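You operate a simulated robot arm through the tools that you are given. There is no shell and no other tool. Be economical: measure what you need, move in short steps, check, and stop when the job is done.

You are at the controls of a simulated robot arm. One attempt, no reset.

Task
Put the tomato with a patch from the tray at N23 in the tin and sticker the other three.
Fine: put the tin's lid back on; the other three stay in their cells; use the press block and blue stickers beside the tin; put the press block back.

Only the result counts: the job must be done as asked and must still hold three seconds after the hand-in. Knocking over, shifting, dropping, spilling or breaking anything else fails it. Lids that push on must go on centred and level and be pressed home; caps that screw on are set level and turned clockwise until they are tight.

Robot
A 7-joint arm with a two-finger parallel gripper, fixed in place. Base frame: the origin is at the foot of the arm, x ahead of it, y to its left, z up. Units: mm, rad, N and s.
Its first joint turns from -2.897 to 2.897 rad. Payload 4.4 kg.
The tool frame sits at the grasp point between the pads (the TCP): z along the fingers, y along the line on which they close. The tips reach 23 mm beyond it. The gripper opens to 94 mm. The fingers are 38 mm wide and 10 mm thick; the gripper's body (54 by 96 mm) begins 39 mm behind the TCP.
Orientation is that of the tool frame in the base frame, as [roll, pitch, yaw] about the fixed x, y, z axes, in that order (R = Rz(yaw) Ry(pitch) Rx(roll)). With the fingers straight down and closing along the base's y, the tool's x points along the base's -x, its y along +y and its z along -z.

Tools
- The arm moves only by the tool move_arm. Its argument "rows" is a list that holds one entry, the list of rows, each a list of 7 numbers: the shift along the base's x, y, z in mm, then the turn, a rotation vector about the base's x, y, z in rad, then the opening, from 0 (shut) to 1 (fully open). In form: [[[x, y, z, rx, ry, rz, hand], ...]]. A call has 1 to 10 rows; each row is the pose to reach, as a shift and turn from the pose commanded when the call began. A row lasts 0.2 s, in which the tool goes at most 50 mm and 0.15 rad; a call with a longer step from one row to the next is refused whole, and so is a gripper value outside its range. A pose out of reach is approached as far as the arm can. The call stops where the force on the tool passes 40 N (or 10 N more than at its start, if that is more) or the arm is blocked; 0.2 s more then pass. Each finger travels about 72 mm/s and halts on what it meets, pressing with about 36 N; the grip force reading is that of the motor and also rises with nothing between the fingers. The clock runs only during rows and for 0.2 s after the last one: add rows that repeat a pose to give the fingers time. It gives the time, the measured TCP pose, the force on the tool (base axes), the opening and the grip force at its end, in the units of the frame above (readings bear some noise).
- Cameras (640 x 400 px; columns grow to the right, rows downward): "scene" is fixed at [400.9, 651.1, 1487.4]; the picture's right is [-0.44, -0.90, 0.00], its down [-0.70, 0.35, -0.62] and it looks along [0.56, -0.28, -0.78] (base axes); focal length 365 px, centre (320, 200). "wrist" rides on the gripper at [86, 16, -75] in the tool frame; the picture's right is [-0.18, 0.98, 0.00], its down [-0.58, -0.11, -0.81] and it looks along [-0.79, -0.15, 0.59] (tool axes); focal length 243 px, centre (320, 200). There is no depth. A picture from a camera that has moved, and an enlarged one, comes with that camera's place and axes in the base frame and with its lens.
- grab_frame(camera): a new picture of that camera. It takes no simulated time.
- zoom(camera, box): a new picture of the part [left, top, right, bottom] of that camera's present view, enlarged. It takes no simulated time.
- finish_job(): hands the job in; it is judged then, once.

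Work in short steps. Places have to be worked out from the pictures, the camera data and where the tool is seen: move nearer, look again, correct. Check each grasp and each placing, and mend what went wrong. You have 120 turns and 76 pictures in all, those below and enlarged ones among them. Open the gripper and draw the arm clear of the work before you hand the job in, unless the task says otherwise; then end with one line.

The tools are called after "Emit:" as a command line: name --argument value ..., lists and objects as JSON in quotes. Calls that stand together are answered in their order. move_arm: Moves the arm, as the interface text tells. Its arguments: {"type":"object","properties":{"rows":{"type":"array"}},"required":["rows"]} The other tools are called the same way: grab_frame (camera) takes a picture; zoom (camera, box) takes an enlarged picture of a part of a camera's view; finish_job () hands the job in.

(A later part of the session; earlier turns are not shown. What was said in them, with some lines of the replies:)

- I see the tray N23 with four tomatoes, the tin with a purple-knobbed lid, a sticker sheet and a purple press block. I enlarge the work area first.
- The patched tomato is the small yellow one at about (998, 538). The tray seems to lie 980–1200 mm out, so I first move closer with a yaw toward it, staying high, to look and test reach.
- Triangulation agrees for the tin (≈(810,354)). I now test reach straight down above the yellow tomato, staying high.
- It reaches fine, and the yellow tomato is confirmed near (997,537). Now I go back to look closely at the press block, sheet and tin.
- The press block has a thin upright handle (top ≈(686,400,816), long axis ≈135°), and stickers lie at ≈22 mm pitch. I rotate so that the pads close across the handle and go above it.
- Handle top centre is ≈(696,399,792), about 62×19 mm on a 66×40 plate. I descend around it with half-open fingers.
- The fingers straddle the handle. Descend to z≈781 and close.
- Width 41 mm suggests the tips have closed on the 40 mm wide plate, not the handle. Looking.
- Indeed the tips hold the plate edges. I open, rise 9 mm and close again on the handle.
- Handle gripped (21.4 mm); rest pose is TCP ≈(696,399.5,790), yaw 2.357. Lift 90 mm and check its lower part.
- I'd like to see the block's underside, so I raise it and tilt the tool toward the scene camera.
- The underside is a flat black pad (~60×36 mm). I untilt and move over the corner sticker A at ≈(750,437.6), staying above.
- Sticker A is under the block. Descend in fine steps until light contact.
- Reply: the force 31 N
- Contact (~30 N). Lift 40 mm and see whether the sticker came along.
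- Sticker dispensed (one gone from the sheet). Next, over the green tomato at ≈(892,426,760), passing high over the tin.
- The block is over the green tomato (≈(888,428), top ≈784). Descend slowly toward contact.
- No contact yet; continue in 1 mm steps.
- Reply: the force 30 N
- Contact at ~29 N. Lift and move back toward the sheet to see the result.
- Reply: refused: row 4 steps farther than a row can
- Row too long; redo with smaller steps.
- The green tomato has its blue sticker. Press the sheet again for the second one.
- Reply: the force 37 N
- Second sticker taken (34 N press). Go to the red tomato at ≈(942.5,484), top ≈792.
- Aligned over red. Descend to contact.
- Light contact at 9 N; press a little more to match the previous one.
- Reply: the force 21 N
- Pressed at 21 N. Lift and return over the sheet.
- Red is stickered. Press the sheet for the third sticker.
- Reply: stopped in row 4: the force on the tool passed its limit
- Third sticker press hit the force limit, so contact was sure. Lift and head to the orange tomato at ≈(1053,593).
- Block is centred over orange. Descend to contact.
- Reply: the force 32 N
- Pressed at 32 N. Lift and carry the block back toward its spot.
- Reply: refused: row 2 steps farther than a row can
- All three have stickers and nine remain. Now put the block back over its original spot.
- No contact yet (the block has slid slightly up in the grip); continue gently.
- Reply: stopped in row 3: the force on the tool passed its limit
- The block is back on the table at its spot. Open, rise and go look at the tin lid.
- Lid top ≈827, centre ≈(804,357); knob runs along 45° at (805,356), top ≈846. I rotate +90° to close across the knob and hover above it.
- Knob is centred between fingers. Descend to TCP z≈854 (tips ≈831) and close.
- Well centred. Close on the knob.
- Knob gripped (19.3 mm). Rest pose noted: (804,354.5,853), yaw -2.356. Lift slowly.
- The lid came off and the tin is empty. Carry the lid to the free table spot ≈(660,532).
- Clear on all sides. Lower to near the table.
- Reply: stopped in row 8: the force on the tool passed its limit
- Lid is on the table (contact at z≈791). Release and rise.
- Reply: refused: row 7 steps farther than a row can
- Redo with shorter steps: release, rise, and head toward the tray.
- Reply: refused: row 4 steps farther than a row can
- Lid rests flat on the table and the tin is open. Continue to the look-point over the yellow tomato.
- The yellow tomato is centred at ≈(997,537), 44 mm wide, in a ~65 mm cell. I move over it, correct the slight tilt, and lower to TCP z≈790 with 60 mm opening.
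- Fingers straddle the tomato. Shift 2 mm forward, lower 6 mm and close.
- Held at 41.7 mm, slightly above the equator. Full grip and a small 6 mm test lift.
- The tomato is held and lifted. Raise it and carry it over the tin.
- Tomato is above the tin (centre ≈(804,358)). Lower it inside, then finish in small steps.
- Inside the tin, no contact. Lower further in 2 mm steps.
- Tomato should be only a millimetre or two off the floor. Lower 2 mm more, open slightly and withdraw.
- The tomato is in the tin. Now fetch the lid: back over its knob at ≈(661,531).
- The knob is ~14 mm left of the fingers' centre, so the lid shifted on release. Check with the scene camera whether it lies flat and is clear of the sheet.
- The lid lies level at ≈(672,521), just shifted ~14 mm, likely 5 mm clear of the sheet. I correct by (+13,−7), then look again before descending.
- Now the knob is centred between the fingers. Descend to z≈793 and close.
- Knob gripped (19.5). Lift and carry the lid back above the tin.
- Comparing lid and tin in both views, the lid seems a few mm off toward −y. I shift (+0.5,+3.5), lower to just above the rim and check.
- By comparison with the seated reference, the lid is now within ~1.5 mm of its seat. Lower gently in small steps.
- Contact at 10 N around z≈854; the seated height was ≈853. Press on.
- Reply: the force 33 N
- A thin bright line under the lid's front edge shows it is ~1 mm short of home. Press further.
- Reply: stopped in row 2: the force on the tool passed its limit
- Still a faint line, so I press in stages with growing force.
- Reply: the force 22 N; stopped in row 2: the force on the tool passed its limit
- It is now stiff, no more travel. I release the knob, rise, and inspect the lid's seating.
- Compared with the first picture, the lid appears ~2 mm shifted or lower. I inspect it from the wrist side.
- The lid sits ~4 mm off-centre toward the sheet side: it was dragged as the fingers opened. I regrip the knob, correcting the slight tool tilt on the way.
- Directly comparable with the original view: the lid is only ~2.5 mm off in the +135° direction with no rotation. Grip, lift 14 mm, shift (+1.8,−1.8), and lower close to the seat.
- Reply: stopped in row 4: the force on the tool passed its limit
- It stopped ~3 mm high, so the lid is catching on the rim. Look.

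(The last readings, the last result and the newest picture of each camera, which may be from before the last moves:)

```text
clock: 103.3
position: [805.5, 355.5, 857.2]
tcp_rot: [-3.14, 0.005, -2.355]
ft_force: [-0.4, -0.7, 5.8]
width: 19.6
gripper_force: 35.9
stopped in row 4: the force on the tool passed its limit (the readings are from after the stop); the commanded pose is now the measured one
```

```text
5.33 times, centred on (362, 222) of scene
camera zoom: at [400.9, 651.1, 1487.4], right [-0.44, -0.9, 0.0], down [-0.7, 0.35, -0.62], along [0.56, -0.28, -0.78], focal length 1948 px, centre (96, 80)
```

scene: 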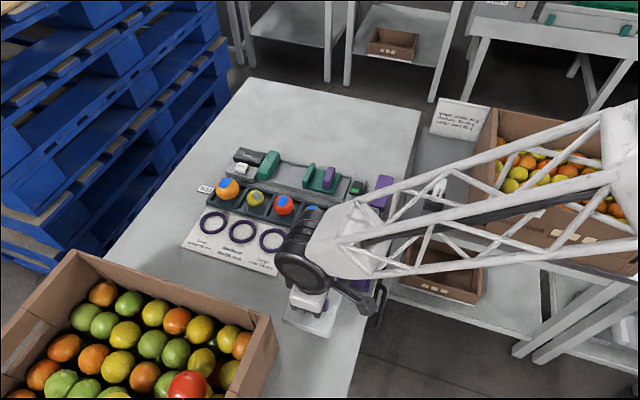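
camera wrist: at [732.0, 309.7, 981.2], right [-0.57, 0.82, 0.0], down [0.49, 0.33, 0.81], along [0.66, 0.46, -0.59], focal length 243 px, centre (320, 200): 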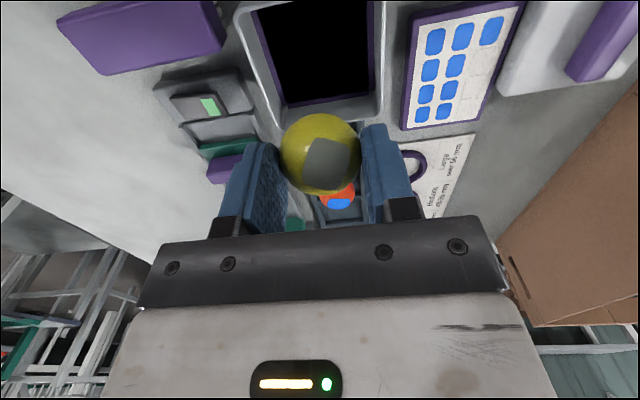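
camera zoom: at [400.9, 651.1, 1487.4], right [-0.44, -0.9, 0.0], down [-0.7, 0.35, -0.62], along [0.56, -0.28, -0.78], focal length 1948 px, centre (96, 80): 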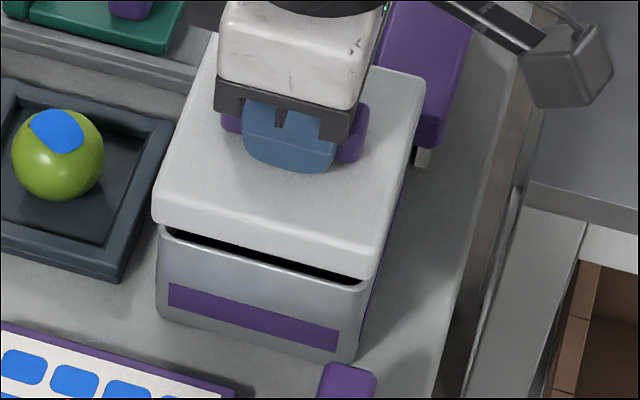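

The lid is ~4 mm too far in the −135° direction (the grip floats a little sideways when carrying). I lift slightly, shift (−3,+2) slowly, fix the tilt and lower again.

Emit:
move_arm --rows '[[[0, 0, 4, 0, 0, 0, 0], [0, 0, 7, -0.002, 0.005, 0, 0], [-1, 0.6, 7, -0.002, 0.005, 0, 0], [-2, 1.2, 7, -0.002, 0.005, 0, 0], [-3, 1.9, 7, -0.002, 0.005, 0, 0], [-3, 1.9, 7, -0.002, 0.005, 0, 0], [-3, 1.9, 4, -0.002, 0.005, 0, 0], [-3, 1.9, 2, -0.002, 0.005, 0, 0], [-3, 1.9, 0.5, -0.002, 0.005, 0, 0]]]'

Emit:
zoom --camera "scene" --box '[322, 185, 402, 260]'

```text
clock: 105.3
position: [800.7, 356.2, 857.2]
tcp_rot: [3.139, 0.0, -2.354]
ft_force: [0.2, 0.2, -1.3]
width: 19.4
gripper_force: 36.0
```

```text
5.33 times, centred on (362, 222) of scene
camera zoom: at [400.9, 651.1, 1487.4], right [-0.44, -0.9, 0.0], down [-0.7, 0.35, -0.62], along [0.56, -0.28, -0.78], focal length 1948 px, centre (96, 80)
```

zoom: 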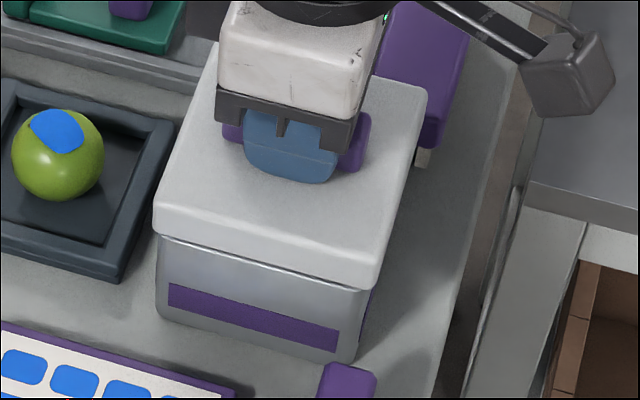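

Now the lid is within ~1 mm of the original registration and hanging free ~3–4 mm above. Lower in small steps.

Emit:
move_arm --rows '[[[0, 0, -1, 0, 0, 0, 0], [0, 0, -2, 0, 0, 0, 0], [0, 0, -3, 0, 0, 0, 0], [0, 0, -3.5, 0, 0, 0, 0]]]'

```text
clock: 106.3
position: [803.7, 358.4, 853.4]
tcp_rot: [3.139, 0.0, -2.354]
ft_force: [1.0, 0.6, 0.0]
width: 19.5
gripper_force: 36.0
```

Emit:
move_arm --rows '[[[0, 0, -0.7, 0, 0, 0, 0], [0, 0, -1.4, 0, 0, 0, 0], [0, 0, -2, 0, 0, 0, 0]]]'

```text
clock: 107.1
position: [802.7, 356.9, 853.5]
tcp_rot: [3.138, -0.001, -2.354]
ft_force: [-0.8, -0.1, 13.9]
width: 18.8
gripper_force: 36.5
```

Contact at the seated height. Press home.

Emit:
move_arm --rows '[[[0, 0, -0.5, 0, 0, 0, 0], [0, 0, -0.9, 0, 0, 0, 0]]]'

```text
clock: 107.7
position: [802.0, 357.0, 852.3]
tcp_rot: [3.138, 0.003, -2.354]
ft_force: [1.5, -6.6, 23.5]
width: 19.2
gripper_force: 36.1
```

Emit:
move_arm --rows '[[[0, 0, -0.5, 0, 0, 0, 0], [0, 0, -0.9, 0, 0, 0, 0]]]'

```text
clock: 108.3
position: [802.9, 358.0, 854.0]
tcp_rot: [3.14, 0.001, -2.354]
ft_force: [0.3, -0.4, 2.1]
width: 19.8
gripper_force: 35.6
stopped in row 2: the force on the tool passed its limit (the readings are from after the stop); the commanded pose is now the measured one
```

The reset may have relieved the lid slightly; press again to ~20 N, then open the fingers in tiny steps.

Emit:
move_arm --rows '[[[0, 0, -0.7, 0, 0, 0, 0], [0, 0, -1.3, 0, 0, 0, 0]]]'

```text
clock: 108.9
position: [803.3, 357.7, 851.7]
tcp_rot: [3.141, 0.001, -2.354]
ft_force: [-6.0, -1.1, 17.8]
width: 19.6
gripper_force: 35.9
```

Emit:
move_arm --rows '[[[0, 0, 0, 0, 0, 0, 0.215], [0, 0, 0.3, 0, 0, 0, 0.225], [0, 0, 0.6, 0, 0, 0, 0.24], [0, 0, 0.6, 0, 0, 0, 0.26], [0, 0, 0.6, 0, 0, 0, 0.3], [0, 0, 0.6, 0, 0, 0, 0.36], [0, 0, 0.6, 0, 0, 0, 0.42], [0, 0, 25, 0, 0, 0, 0.45], [0, 0, 60, 0, 0, 0, 0.45]]]'

Emit:
zoom --camera "wrist" --box '[200, 0, 440, 150]'

```text
clock: 110.9
position: [804.7, 357.4, 908.9]
tcp_rot: [3.137, -0.002, -2.353]
ft_force: [0.1, 0.5, -0.3]
width: 42.2
gripper_force: 0.0
```

```text
2.67 times, centred on (320, 75) of wrist
camera zoom: at [731.5, 307.2, 984.3], right [-0.57, 0.82, 0.0], down [0.49, 0.33, 0.81], along [0.66, 0.46, -0.59], focal length 647 px, centre (320, 533)
```

zoom: 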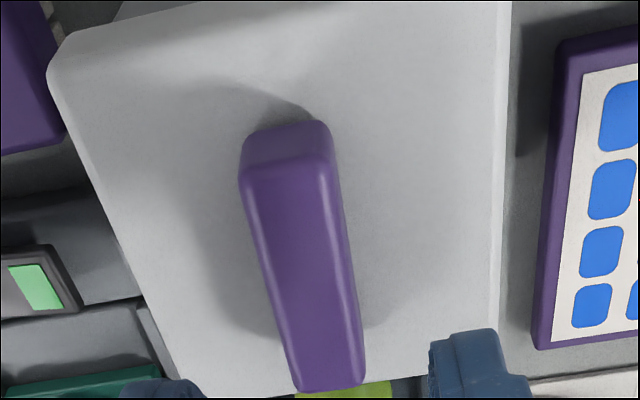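

Lid released with the knob near the TCP axis. Move clear and compare with the original registration in the scene view.

Emit:
move_arm --rows '[[[0, 0, 40, 0, 0, 0, 0.3], [-30, -30, 50, 0, 0, 0, 0.1], [-60, -60, 50, 0, 0, 0, 0], [-70, -70, 50, 0, 0, 0, 0]]]'

Emit:
zoom --camera "scene" --box '[322, 185, 402, 260]'

```text
clock: 111.9
position: [731.1, 288.8, 963.2]
tcp_rot: [3.139, 0.003, -2.354]
ft_force: [-0.5, -0.4, -1.1]
width: 0.0
gripper_force: 36.2
```

```text
5.33 times, centred on (362, 222) of scene
camera zoom: at [400.9, 651.1, 1487.4], right [-0.44, -0.9, 0.0], down [-0.7, 0.35, -0.62], along [0.56, -0.28, -0.78], focal length 1948 px, centre (96, 80)
```

zoom: 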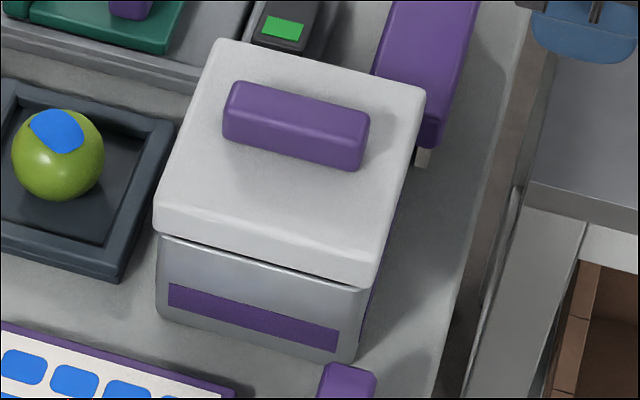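

The lid is now ~2–3 mm the other way and catching at the front: the gripped release is what drags it. New approach: use the fingers as a loose fork to centre the knob, then press the lid with the fingertips without gripping.

Emit:
move_arm --rows '[[[30, 30, 0, 0, -0.002, 0, 0.3], [60, 58, 0, 0, -0.002, 0, 0.45], [71.2, 67.8, 0, 0, -0.002, 0, 0.45], [71.2, 67.8, -40, 0, -0.002, 0, 0.45], [71.2, 67.8, -80, 0, -0.002, 0, 0.45], [71.2, 67.8, -100, 0, -0.002, 0, 0.45], [71.2, 67.8, -105, 0, -0.002, 0, 0.45], [71.2, 67.8, -105, 0, -0.002, 0, 0.45]]]'

```text
clock: 113.7
position: [804.1, 355.6, 856.5]
tcp_rot: [3.139, 0.003, -2.355]
ft_force: [0.6, 0.0, -0.1]
width: 42.5
gripper_force: 0.1
```

Position is right on target. Narrow the fork to ~22 mm so it nudges the knob to centre without gripping.

Emit:
move_arm --rows '[[[0, 0, 0, 0, 0, 0, 0.36], [0, 0, 0, 0, 0, 0, 0.31], [0, 0, 0, 0, 0, 0, 0.27], [0, 0, 0, 0, 0, 0, 0.25], [0, 0, 0, 0, 0, 0, 0.235], [0, 0, 0, 0, 0, 0, 0.225], [0, 0, 0, 0, 0, 0, 0.225]]]'

Emit:
zoom --camera "scene" --box '[322, 185, 402, 260]'

```text
clock: 115.3
position: [804.7, 355.5, 856.3]
tcp_rot: [3.139, 0.002, -2.356]
ft_force: [-0.8, 0.8, 0.4]
width: 21.1
gripper_force: 0.0
```

```text
5.33 times, centred on (362, 222) of scene
camera zoom: at [400.9, 651.1, 1487.4], right [-0.44, -0.9, 0.0], down [-0.7, 0.35, -0.62], along [0.56, -0.28, -0.78], focal length 1948 px, centre (96, 80)
```

zoom: 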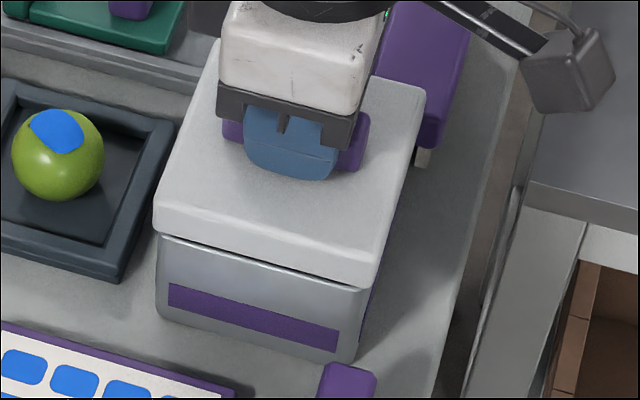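

The fork is loose around the knob (no force), so it is centred; the lid is simply sitting ~3 mm high. Now press down with the fingertips.

Emit:
move_arm --rows '[[[0, 0, -1.5, 0, 0, 0, 0.23], [0, 0, -3, 0, 0, 0, 0.23], [0, 0, -4, 0, 0, 0, 0.23], [0, 0, -5, 0, 0, 0, 0.23], [0, 0, -6, 0, 0, 0, 0.23]]]'

```text
clock: 116.6
position: [805.3, 356.2, 853.3]
tcp_rot: [-3.139, 0.005, -2.355]
ft_force: [0.1, -0.1, 3.6]
width: 21.6
gripper_force: 0.1
stopped in row 5: the force on the tool passed its limit (the readings are from after the stop); the commanded pose is now the measured one
```

Emit:
move_arm --rows '[[[0, 0, -1, 0, 0, 0, 0.23], [0, 0, -2, 0, 0, 0, 0.23], [0, 0, -2, 0, 0, 0, 0.23]]]'

```text
clock: 117.4
position: [806.1, 357.1, 852.6]
tcp_rot: [-3.14, 0.009, -2.355]
ft_force: [0.0, 0.7, 3.9]
width: 21.9
gripper_force: 0.0
stopped in row 3: the force on the tool passed its limit (the readings are from after the stop); the commanded pose is now the measured one
```

Pressing with resets introduces drift, so I back off 4 mm, fix tilt and position, then press in controlled stages.

Emit:
move_arm --rows '[[[0, 0, 3, 0, 0, 0, 0.25], [-0.8, -0.7, 5, -0.005, 0.0075, 0, 0.25], [-1.6, -1.4, 5, -0.005, 0.0075, 0, 0.25], [-1.6, -1.4, 5, -0.005, 0.0075, 0, 0.25]]]'

Emit:
move_arm --rows '[[[0, 0, -2, 0, 0, 0, 0.24], [0, 0, -3, 0, 0, 0, 0.24], [0, 0, -4, 0, 0, 0, 0.24], [0, 0, -5, 0, 0, 0, 0.24]]]'

```text
clock: 118.4
position: [804.6, 354.3, 856.3]
tcp_rot: [3.139, -0.002, -2.354]
ft_force: [0.6, 0.8, -0.2]
width: 23.5
gripper_force: 0.0
```

```text
clock: 119.4
position: [804.5, 354.2, 852.4]
tcp_rot: [-3.142, -0.001, -2.355]
ft_force: [-1.4, -3.8, 9.8]
width: 22.7
gripper_force: 0.2
```

Emit:
move_arm --rows '[[[0, 0, -0.5, 0, 0, 0, 0.24], [0, 0, -1, 0, 0, 0, 0.24]]]'

Emit:
move_arm --rows '[[[0, 0, -0.2, 0, 0, 0, 0.24], [0, 0, -0.4, 0, 0, 0, 0.24]]]'

```text
clock: 120.0
position: [805.0, 354.6, 852.8]
tcp_rot: [3.141, 0.001, -2.355]
ft_force: [1.5, 7.8, 20.8]
width: 22.6
gripper_force: 0.1
```

```text
clock: 120.6
position: [803.8, 354.2, 852.8]
tcp_rot: [3.141, 0.002, -2.356]
ft_force: [6.9, 7.4, 25.5]
width: 22.7
gripper_force: 0.2
```

Stiff with side forces: the picture's edge slope suggests the near-robot (−u) side is ~3 mm high. I rise, close the fingers and press on that end of the knob.

Emit:
move_arm --rows '[[[0, 0, 5, 0, 0, 0, 0.25], [0, 0, 35, 0, 0, 0, 0.2], [-8, -8, 35, 0, 0, 0, 0], [-16, -16, 35, 0, 0, 0, 0], [-16, -16, 30, 0, 0, 0, 0], [-16, -16, 24, 0, 0, 0, 0], [-16, -16, 22, 0, 0, 0, 0]]]'

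Emit:
move_arm --rows '[[[0, 0, -1, 0, 0, 0, 0], [0, 0, -2, 0, 0, 0, 0], [0, 0, -3, 0, 0, 0, 0], [0, 0, -4, 0, 0, 0, 0]]]'

```text
clock: 122.2
position: [787.8, 339.6, 872.9]
tcp_rot: [3.139, -0.002, -2.355]
ft_force: [0.6, -0.1, -0.9]
width: 19.1
gripper_force: 35.8
```

```text
clock: 123.2
position: [788.8, 338.8, 867.3]
tcp_rot: [3.14, -0.001, -2.354]
ft_force: [0.3, -0.1, -0.8]
width: 19.1
gripper_force: 36.0
```

The closing fingers caught the knob and lifted the lid with them (width 19.1). I raise it, move back over the tin centre and look.

Emit:
move_arm --rows '[[[0, 0, 8, 0, 0, 0, 0], [0, 0, 16, 0, 0, 0, 0], [4, 4, 16, 0, 0, 0, 0], [8, 8, 16, 0, 0, 0, 0], [12, 12, 16, 0, 0, 0, 0], [16, 16, 16, 0, 0, 0, 0], [16, 16, 16, 0, 0, 0, 0], [16, 16, 8, 0, 0, 0, 0], [16, 16, 3, 0, 0, 0, 0]]]'

Emit:
zoom --camera "scene" --box '[322, 185, 402, 260]'

```text
clock: 125.2
position: [804.6, 354.9, 870.6]
tcp_rot: [3.14, -0.004, -2.354]
ft_force: [0.2, 0.5, -1.2]
width: 19.2
gripper_force: 35.6
```

```text
5.33 times, centred on (362, 222) of scene
camera zoom: at [400.9, 651.1, 1487.4], right [-0.44, -0.9, 0.0], down [-0.7, 0.35, -0.62], along [0.56, -0.28, -0.78], focal length 1948 px, centre (96, 80)
```

zoom: 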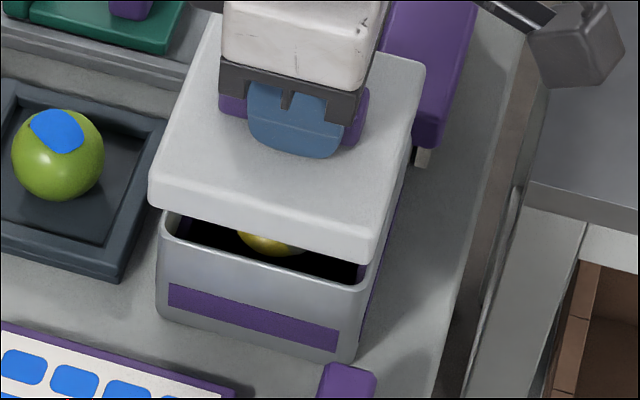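

The lid hangs level ~20 mm above its seat, about 2.5 mm too far along the tray direction and well centred across. I shift (−1.6,−1.6), fix the tiny tilt and lower in steps, watching the contact height (home ≈850).

Emit:
move_arm --rows '[[[-0.8, -0.8, 0, 0.002, -0.004, 0, 0], [-1.6, -1.6, 0, 0.002, -0.004, 0, 0], [-1.6, -1.6, -5, 0.002, -0.004, 0, 0], [-1.6, -1.6, -9, 0.002, -0.004, 0, 0], [-1.6, -1.6, -12, 0.002, -0.004, 0, 0], [-1.6, -1.6, -14, 0.002, -0.004, 0, 0], [-1.6, -1.6, -14, 0.002, -0.004, 0, 0]]]'

Emit:
move_arm --rows '[[[0, 0, -1, 0, 0, 0, 0], [0, 0, -2, 0, 0, 0, 0], [0, 0, -2.5, 0, 0, 0, 0]]]'

```text
clock: 126.8
position: [803.2, 353.0, 858.3]
tcp_rot: [-3.141, 0.002, -2.355]
ft_force: [-0.5, 0.8, -0.9]
width: 19.3
gripper_force: 36.3
```

```text
clock: 127.6
position: [802.5, 354.0, 855.0]
tcp_rot: [3.14, 0.004, -2.355]
ft_force: [-0.7, 0.3, -1.3]
width: 19.5
gripper_force: 36.4
```

Emit:
move_arm --rows '[[[0, 0, -0.8, 0, 0, 0, 0], [0, 0, -1.5, 0, 0, 0, 0]]]'

Emit:
move_arm --rows '[[[0, 0, -0.5, 0, 0, 0, 0], [0, 0, -1, 0, 0, 0, 0]]]'

```text
clock: 128.2
position: [802.6, 354.0, 853.4]
tcp_rot: [3.141, 0.004, -2.353]
ft_force: [-0.3, -0.4, -1.0]
width: 19.3
gripper_force: 36.1
```

```text
clock: 128.8
position: [801.8, 354.4, 854.4]
tcp_rot: [-3.14, 0.002, -2.355]
ft_force: [2.3, -0.1, 10.3]
width: 19.4
gripper_force: 36.2
```

Contact at the same "hung" height (~853). With this light pressure I search sideways along +u and watch for the force to drop.

Emit:
move_arm --rows '[[[0.35, 0.35, 0, 0, 0, 0, 0], [0.7, 0.7, 0, 0, 0, 0, 0]]]'

Emit:
move_arm --rows '[[[0.35, 0.35, 0, 0, 0, 0, 0], [0.7, 0.7, 0, 0, 0, 0, 0]]]'

Emit:
move_arm --rows '[[[0.35, 0.35, 0, 0, 0, 0, 0], [0.7, 0.7, 0, 0, 0, 0, 0]]]'

```text
clock: 129.4
position: [803.8, 354.7, 853.8]
tcp_rot: [3.141, 0.003, -2.355]
ft_force: [-7.3, -1.4, 17.6]
width: 19.3
gripper_force: 35.5
```

```text
clock: 130.0
position: [803.4, 355.4, 852.3]
tcp_rot: [3.14, 0.003, -2.355]
ft_force: [-4.4, -8.3, 20.7]
width: 19.5
gripper_force: 36.3
```

```text
clock: 130.6
position: [805.1, 356.2, 853.3]
tcp_rot: [-3.141, 0.002, -2.354]
ft_force: [-9.2, -9.2, 26.9]
width: 19.3
gripper_force: 35.9
```

Force rises toward +u, so the opposite direction; step back through −u.

Emit:
move_arm --rows '[[[-0.7, -0.7, 0, 0, 0, 0, 0], [-1.4, -1.4, 0, 0, 0, 0, 0]]]'

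Emit:
move_arm --rows '[[[-0.5, -0.5, 0, 0, 0, 0, 0], [-1, -1, 0, 0, 0, 0, 0]]]'

Emit:
move_arm --rows '[[[-0.5, -0.5, 0, 0, 0, 0, 0], [-1, -1, 0, 0, 0, 0, 0]]]'

```text
clock: 131.2
position: [803.1, 353.5, 853.1]
tcp_rot: [-3.14, 0.004, -2.354]
ft_force: [2.7, 6.9, 14.4]
width: 19.3
gripper_force: 35.7
```

```text
clock: 131.8
position: [803.4, 353.2, 853.2]
tcp_rot: [3.141, 0.003, -2.352]
ft_force: [3.7, 3.7, 12.1]
width: 19.2
gripper_force: 36.5
```

```text
clock: 132.4
position: [800.2, 353.0, 851.9]
tcp_rot: [-3.141, 0.001, -2.355]
ft_force: [4.2, -0.2, 6.6]
width: 19.5
gripper_force: 36.3
```

Not conclusive along u. The first, good seating was ~2 mm further in +v, so I return u and step in +v.

Emit:
move_arm --rows '[[[0.6, 0.6, 0, 0, 0, 0, 0], [0.3, 0.9, 0, 0, 0, 0, 0]]]'

Emit:
move_arm --rows '[[[-0.35, 0.35, 0, 0, 0, 0, 0], [-0.7, 0.7, 0, 0, 0, 0, 0]]]'

Emit:
move_arm --rows '[[[-0.35, 0.35, 0, 0, 0, 0, 0], [-0.7, 0.7, 0, 0, 0, 0, 0]]]'

Emit:
move_arm --rows '[[[-0.35, 0.35, 0, 0, 0, 0, 0], [-0.7, 0.7, 0, 0, 0, 0, 0]]]'

```text
clock: 133.0
position: [802.3, 352.9, 853.4]
tcp_rot: [-3.141, 0.0, -2.352]
ft_force: [-1.0, -1.9, 5.3]
width: 19.2
gripper_force: 36.4
```

```text
clock: 133.6
position: [802.8, 353.6, 851.6]
tcp_rot: [3.141, 0.002, -2.355]
ft_force: [2.9, -4.0, 9.2]
width: 19.6
gripper_force: 36.0
```

```text
clock: 134.2
position: [802.7, 355.2, 853.5]
tcp_rot: [-3.14, 0.001, -2.354]
ft_force: [0.8, -0.9, 2.2]
width: 19.3
gripper_force: 35.8
```

```text
clock: 134.8
position: [799.6, 356.0, 854.6]
tcp_rot: [3.141, 0.003, -2.354]
ft_force: [0.2, -1.0, -0.7]
width: 19.2
gripper_force: 36.2
```

The force vanished: the lid found the opening. Lower gently.

Emit:
move_arm --rows '[[[0, 0, -0.7, 0, 0, 0, 0], [0, 0, -1.4, 0, 0, 0, 0]]]'

Emit:
move_arm --rows '[[[0, 0, -0.7, 0, 0, 0, 0], [0, 0, -1.2, 0, 0, 0, 0]]]'

```text
clock: 135.4
position: [800.0, 355.0, 853.2]
tcp_rot: [-3.139, 0.003, -2.354]
ft_force: [-5.6, -3.1, 19.1]
width: 19.6
gripper_force: 36.0
```

```text
clock: 136.2
position: [801.4, 356.4, 853.1]
tcp_rot: [-3.14, 0.007, -2.356]
ft_force: [0.7, 0.1, 3.7]
width: 19.1
gripper_force: 36.1
stopped in row 2: the force on the tool passed its limit (the readings are from after the stop); the commanded pose is now the measured one
```

Contact again slightly lower. I level the tool, press lightly, release by opening wide, and rise well clear so I can probe the lid's level by touch.

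Emit:
move_arm --rows '[[[0, 0, -0.3, -0.003, 0.005, 0, 0], [0, 0, -0.8, -0.003, 0.005, 0, 0]]]'

Emit:
move_arm --rows '[[[0, 0, 0, 0, 0, 0, 0.24], [0, 0, 0, 0, 0, 0, 0.35], [0, 0, 0, 0, 0, 0, 0.45], [0, 0, 20, 0, 0, 0, 0.45], [0, 0, 60, 0, 0, 0, 0.45], [0, 0, 60, 0, 0, 0, 0.2], [0, 0, 60, 0, 0, 0, 0], [0, 0, 60, 0, 0, 0, 0]]]'

```text
clock: 136.8
position: [800.5, 356.1, 852.0]
tcp_rot: [-3.141, 0.002, -2.355]
ft_force: [-5.2, 1.9, 16.4]
width: 19.6
gripper_force: 36.3
```

```text
clock: 138.6
position: [799.5, 356.4, 911.9]
tcp_rot: [-3.141, 0.0, -2.356]
ft_force: [0.3, 0.0, -0.6]
width: 0.0
gripper_force: 35.9
```

Fingers are shut and free. Now probe the lid near the −u/−v corner in 1 mm steps.

Emit:
move_arm --rows '[[[5.6, -36.3, 0, 0, 0, 0, 0], [5.6, -36.3, -40, 0, 0, 0, 0], [5.6, -36.3, -54, 0, 0, 0, 0], [5.6, -36.3, -57, 0, 0, 0, 0], [5.6, -36.3, -57, 0, 0, 0, 0]]]'

Emit:
move_arm --rows '[[[0, 0, -0.5, 0, 0, 0, 0], [0, 0, -1, 0, 0, 0, 0]]]'

Emit:
move_arm --rows '[[[0, 0, -0.5, 0, 0, 0, 0], [0, 0, -1, 0, 0, 0, 0]]]'

Emit:
move_arm --rows '[[[0, 0, -0.5, 0, 0, 0, 0], [0, 0, -1, 0, 0, 0, 0]]]'

Emit:
move_arm --rows '[[[0, 0, -0.5, 0, 0, 0, 0], [0, 0, -1, 0, 0, 0, 0]]]'

```text
clock: 139.8
position: [805.3, 319.0, 856.0]
tcp_rot: [-3.141, 0.001, -2.355]
ft_force: [0.3, 0.1, 0.5]
width: 0.3
gripper_force: 36.2
```

```text
clock: 140.3
position: [805.1, 320.2, 853.5]
tcp_rot: [-3.141, 0.001, -2.353]
ft_force: [0.1, 0.0, 0.2]
width: 0.0
gripper_force: 36.0
```

```text
clock: 140.9
position: [807.2, 318.7, 852.8]
tcp_rot: [3.141, 0.0, -2.354]
ft_force: [-0.2, -0.4, 0.4]
width: 0.0
gripper_force: 36.1
```

```text
clock: 141.6
position: [807.3, 320.8, 852.9]
tcp_rot: [3.14, 0.0, -2.354]
ft_force: [2.8, -2.4, 6.9]
width: 0.0
gripper_force: 35.6
```

```text
clock: 142.2
position: [805.8, 318.5, 853.1]
tcp_rot: [3.14, 0.003, -2.353]
ft_force: [8.7, 3.0, 23.3]
width: 0.0
gripper_force: 35.6
```

P1 contact ≈852.7 and firm. Now probe the opposite corner (+u/+v).

Emit:
move_arm --rows '[[[0, 0, 6, 0, 0, 0, 0], [0, 0, 45, 0, 0, 0, 0], [-2, 37, 45, 0, 0, 0, 0], [-4.2, 75, 45, 0, 0, 0, 0], [-4.2, 75, 8, 0, 0, 0, 0], [-4.2, 75, 3, 0, 0, 0, 0], [-4.2, 75, 3, 0, 0, 0, 0]]]'

Emit:
move_arm --rows '[[[0, 0, -0.5, 0, 0, 0, 0], [0, 0, -1, 0, 0, 0, 0]]]'

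Emit:
move_arm --rows '[[[0, 0, -0.5, 0, 0, 0, 0], [0, 0, -1, 0, 0, 0, 0]]]'

Emit:
move_arm --rows '[[[0, 0, -0.5, 0, 0, 0, 0], [0, 0, -1, 0, 0, 0, 0]]]'

Emit:
move_arm --rows '[[[0, 0, -0.5, 0, 0, 0, 0], [0, 0, -1, 0, 0, 0, 0]]]'

```text
clock: 143.8
position: [801.2, 392.8, 852.7]
tcp_rot: [-3.141, 0.0, -2.353]
ft_force: [0.1, -0.4, 0.0]
width: 0.0
gripper_force: 35.9
```

```text
clock: 144.3
position: [801.7, 394.6, 853.3]
tcp_rot: [3.141, -0.002, -2.354]
ft_force: [-0.2, 0.2, 0.1]
width: 0.0
gripper_force: 36.0
```

```text
clock: 144.9
position: [801.6, 394.4, 851.5]
tcp_rot: [3.141, 0.001, -2.354]
ft_force: [-5.8, 0.3, 12.8]
width: 0.0
gripper_force: 36.1
```

```text
clock: 145.6
position: [802.9, 393.8, 853.1]
tcp_rot: [3.141, 0.002, -2.355]
ft_force: [-9.1, 0.2, 31.9]
width: 0.0
gripper_force: 36.2
```

```text
clock: 146.3
position: [802.6, 395.6, 852.6]
tcp_rot: [-3.14, 0.004, -2.353]
ft_force: [0.2, 0.7, 4.6]
width: 0.0
gripper_force: 36.0
stopped in row 2: the force on the tool passed its limit (the readings are from after the stop); the commanded pose is now the measured one
```

P4 contact ≈853.1: that diagonal is level. Probe P2 (−u/+v).

Emit:
move_arm --rows '[[[0, 0, 6, 0, 0, 0, 0], [0, 0, 40, 0, 0, 0, 0], [-18, -18, 40, 0, 0, 0, 0], [-36, -37, 40, 0, 0, 0, 0], [-36, -37, 6, 0, 0, 0, 0], [-36, -37, 2, 0, 0, 0, 0], [-36, -37, 2, 0, 0, 0, 0]]]'

Emit:
move_arm --rows '[[[0, 0, -0.5, 0, 0, 0, 0], [0, 0, -1, 0, 0, 0, 0]]]'

Emit:
move_arm --rows '[[[0, 0, -0.5, 0, 0, 0, 0], [0, 0, -1, 0, 0, 0, 0]]]'

Emit:
move_arm --rows '[[[0, 0, -0.5, 0, 0, 0, 0], [0, 0, -1, 0, 0, 0, 0]]]'

```text
clock: 147.9
position: [765.7, 358.1, 852.4]
tcp_rot: [-3.14, 0.002, -2.353]
ft_force: [-1.8, -1.5, 4.0]
width: 0.0
gripper_force: 35.7
```

```text
clock: 148.5
position: [765.8, 358.4, 853.6]
tcp_rot: [3.141, 0.001, -2.354]
ft_force: [-0.2, -0.5, 0.8]
width: 0.1
gripper_force: 35.9
```

```text
clock: 149.1
position: [766.8, 357.4, 853.8]
tcp_rot: [-3.141, 0.003, -2.353]
ft_force: [-4.0, 3.9, 12.5]
width: 0.1
gripper_force: 36.4
```

```text
clock: 149.7
position: [767.3, 357.3, 852.5]
tcp_rot: [-3.14, 0.005, -2.354]
ft_force: [-11.0, -2.1, 32.2]
width: 0.0
gripper_force: 35.5
```

P2 contact ≈853.3, level too. Probe and press P3 (+u/−v).

Emit:
move_arm --rows '[[[0, 0, 6, 0, 0, 0, 0], [0, 0, 40, 0, 0, 0, 0], [37, -2, 42, 0, 0, 0, 0], [74, -4.2, 42, 0, 0, 0, 0], [74, -4.2, 8, 0, 0, 0, 0], [74, -4.2, 3.5, 0, 0, 0, 0], [74, -4.2, 3.5, 0, 0, 0, 0]]]'

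Emit:
move_arm --rows '[[[0, 0, -0.5, 0, 0, 0, 0], [0, 0, -1, 0, 0, 0, 0]]]'

Emit:
move_arm --rows '[[[0, 0, -0.5, 0, 0, 0, 0], [0, 0, -1, 0, 0, 0, 0]]]'

Emit:
move_arm --rows '[[[0, 0, -0.5, 0, 0, 0, 0], [0, 0, -1, 0, 0, 0, 0]]]'

Emit:
move_arm --rows '[[[0, 0, -0.5, 0, 0, 0, 0], [0, 0, -1, 0, 0, 0, 0]]]'

```text
clock: 151.3
position: [839.6, 355.7, 855.1]
tcp_rot: [3.141, 0.003, -2.357]
ft_force: [-0.1, 0.1, 0.1]
width: 0.1
gripper_force: 36.4
```

```text
clock: 151.9
position: [841.2, 354.5, 853.3]
tcp_rot: [-3.141, 0.002, -2.355]
ft_force: [-0.1, 0.5, 0.3]
width: 0.1
gripper_force: 36.4
```

```text
clock: 152.5
position: [841.4, 353.8, 853.0]
tcp_rot: [3.141, 0.001, -2.355]
ft_force: [0.7, 0.2, 1.3]
width: 0.1
gripper_force: 36.1
```

```text
clock: 153.1
position: [840.6, 353.2, 852.3]
tcp_rot: [-3.139, 0.003, -2.354]
ft_force: [-6.8, 1.6, 14.6]
width: 0.3
gripper_force: 36.3
```

```text
clock: 153.9
position: [843.1, 352.6, 852.6]
tcp_rot: [-3.139, 0.005, -2.355]
ft_force: [0.8, 1.0, 6.7]
width: 0.0
gripper_force: 36.1
stopped in row 2: the force on the tool passed its limit (the readings are from after the stop); the commanded pose is now the measured one
```

All four corners are level (≈853 ±0.3) and firm. Withdraw with the gripper opened, and use the last picture to verify.

Emit:
move_arm --rows '[[[0, 0, 6, 0, 0, 0, 0], [0, 0, 50, 0, 0, 0, 0], [-20, -20, 85, 0, 0, 0, 0.3], [-50, -50, 110, 0, 0, 0, 0.5], [-80, -80, 130, 0, 0, 0, 0.6], [-110, -110, 150, 0, 0, 0, 0.6], [-140, -140, 170, 0, 0, 0, 0.6], [-160, -165, 190, 0, 0, 0, 0.6], [-160, -165, 190, 0, 0, 0, 0.6]]]'

Emit:
zoom --camera "scene" --box '[322, 185, 402, 260]'

```text
clock: 155.9
position: [680.7, 186.1, 1043.6]
tcp_rot: [-3.141, 0.003, -2.353]
ft_force: [-0.2, -0.2, 0.3]
width: 56.5
gripper_force: 0.0
```

```text
5.33 times, centred on (362, 222) of scene
camera zoom: at [400.9, 651.1, 1487.4], right [-0.44, -0.9, 0.0], down [-0.7, 0.35, -0.62], along [0.56, -0.28, -0.78], focal length 1948 px, centre (96, 80)
```

zoom: 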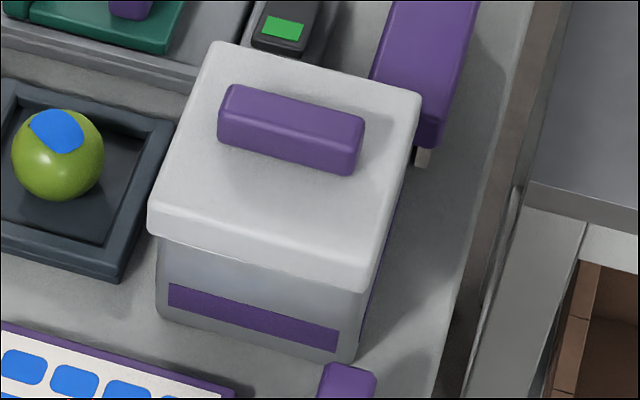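

The lid looks level, with no front gap, and within ~2 mm of its original registration. As a last assurance I press centrally on the knob top with closed fingers, in stages.

Emit:
move_arm --rows '[[[26, 36, -10, 0, 0, 0, 0.3], [52, 72, -20, 0, 0, 0, 0], [78, 108, -40, 0, 0, 0, 0], [104, 144, -70, 0, 0, 0, 0], [123, 169, -100, 0, 0, 0, 0], [123, 169, -140, 0, 0, 0, 0], [123, 169, -160, 0, 0, 0, 0], [123, 169, -165, 0, 0, 0, 0], [123, 169, -165, 0, 0, 0, 0]]]'

Emit:
move_arm --rows '[[[0, 0, -1.5, 0, 0, 0, 0], [0, 0, -3, 0, 0, 0, 0]]]'

Emit:
move_arm --rows '[[[0, 0, -1, 0, 0, 0, 0], [0, 0, -2, 0, 0, 0, 0]]]'

Emit:
zoom --camera "wrist" --box '[200, 0, 440, 150]'

```text
refused: row 4 steps farther than a row can; nothing moved
```

```text
clock: 156.5
position: [682.1, 188.1, 1039.2]
tcp_rot: [-3.141, 0.004, -2.355]
ft_force: [0.7, 0.1, 0.5]
width: 0.0
gripper_force: 31.2
```

```text
clock: 157.1
position: [681.4, 187.6, 1038.4]
tcp_rot: [-3.139, 0.004, -2.355]
ft_force: [-0.5, -0.1, 0.8]
width: 0.0
gripper_force: 36.4
```

```text
refused: no pictures are left
```

No pictures left. Repeat with shorter steps to a hover above the knob.

Emit:
move_arm --rows '[[[25, 35, -5, 0, 0, 0, 0], [50, 69, -10, 0, 0.003, 0, 0], [75, 103, -20, 0, 0.003, 0, 0], [98, 135, -40, 0, 0.003, 0, 0], [115, 158, -70, 0, 0.003, 0, 0], [122.8, 169, -110, 0, 0.003, 0, 0], [122.8, 169, -145, 0, 0.003, 0, 0], [122.8, 169, -158, 0, 0.003, 0, 0], [122.8, 169, -158, 0, 0.003, 0, 0]]]'

Emit:
move_arm --rows '[[[0, 0, -1.5, 0, 0, 0, 0], [0, 0, -3, 0, 0, 0, 0]]]'

Emit:
move_arm --rows '[[[0, 0, -1, 0, 0, 0, 0], [0, 0, -2, 0, 0, 0, 0]]]'

Emit:
move_arm --rows '[[[0, 0, -0.5, 0, 0, 0, 0], [0, 0, -1, 0, 0, 0, 0]]]'

Emit:
move_arm --rows '[[[0, 0, -0.5, 0, 0, 0, 0], [0, 0, -1, 0, 0, 0, 0]]]'

```text
clock: 159.1
position: [805.2, 355.5, 880.5]
tcp_rot: [-3.14, 0.002, -2.354]
ft_force: [0.2, 0.3, -0.8]
width: 0.1
gripper_force: 35.8
```

```text
clock: 159.7
position: [805.3, 358.0, 876.2]
tcp_rot: [-3.141, 0.002, -2.355]
ft_force: [0.6, -0.4, 0.2]
width: 0.0
gripper_force: 36.0
```

```text
clock: 160.3
position: [806.0, 356.7, 875.6]
tcp_rot: [-3.141, 0.0, -2.355]
ft_force: [0.5, -0.2, 1.4]
width: 0.0
gripper_force: 36.2
```

```text
clock: 160.9
position: [806.2, 358.6, 874.5]
tcp_rot: [3.141, 0.003, -2.355]
ft_force: [-3.9, -6.5, 21.1]
width: 0.0
gripper_force: 35.9
```

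```text
clock: 161.5
position: [806.2, 359.7, 876.0]
tcp_rot: [3.142, 0.003, -2.356]
ft_force: [3.1, -14.7, 37.9]
width: 0.1
gripper_force: 36.6
```

Firm at 38 N. Two more small increments, then withdraw.

Emit:
move_arm --rows '[[[0, 0, -0.2, 0, 0, 0, 0], [0, 0, -0.4, 0, 0, 0, 0]]]'

Emit:
move_arm --rows '[[[0, 0, -0.2, 0, 0, 0, 0], [0, 0, -0.4, 0, 0, 0, 0]]]'

Emit:
move_arm --rows '[[[0, 0, -0.2, 0, 0, 0, 0], [0, 0, -0.4, 0, 0, 0, 0]]]'

```text
clock: 162.0
position: [805.8, 359.3, 875.1]
tcp_rot: [-3.14, 0.006, -2.352]
ft_force: [-0.3, -0.4, 6.4]
width: 0.0
gripper_force: 36.5
stopped in row 2: the force on the tool passed its limit (the readings are from after the stop); the commanded pose is now the measured one
```

```text
clock: 162.6
position: [807.1, 359.0, 874.5]
tcp_rot: [-3.139, 0.006, -2.355]
ft_force: [-2.6, -8.8, 24.2]
width: 0.1
gripper_force: 35.7
```

```text
clock: 163.2
position: [805.7, 359.7, 874.8]
tcp_rot: [-3.14, 0.007, -2.354]
ft_force: [7.3, -9.0, 28.5]
width: 0.0
gripper_force: 36.2
```

The lid is solid and no longer sinks. Rise straight up, open high above, draw clear.

Emit:
move_arm --rows '[[[0, 0, 5, 0, 0, 0, 0], [0, 0, 45, 0, 0, 0, 0], [0, 0, 90, 0, 0, 0, 0], [-10, -15, 130, 0, 0, 0, 0.5], [-30, -45, 155, 0, 0, 0, 0.9], [-50, -85, 170, 0, 0, 0, 1], [-60, -130, 180, 0, 0, 0, 1], [-60, -175, 185, 0, 0, 0, 1], [-60, -215, 190, 0, 0, 0, 1], [-60, -215, 190, 0, 0, 0, 1]]]'

```text
clock: 165.4
position: [743.8, 143.8, 1065.2]
tcp_rot: [3.141, 0.005, -2.353]
ft_force: [0.3, -0.5, -0.1]
width: 93.9
gripper_force: 0.1
```

The arm is clear and the gripper is open, so I hand the job in.

Emit:
finish_job

```text
The job is handed in.
```

The patched yellow tomato from N23 is in the tin, the other three are in their cells with a blue sticker each, and the press block is back within about 2 mm of its spot. The lid is on and level with no visible front gap, but it took several tries. I judge it about 2 mm off centre, and I had no pictures left after the final press to confirm it is fully home.
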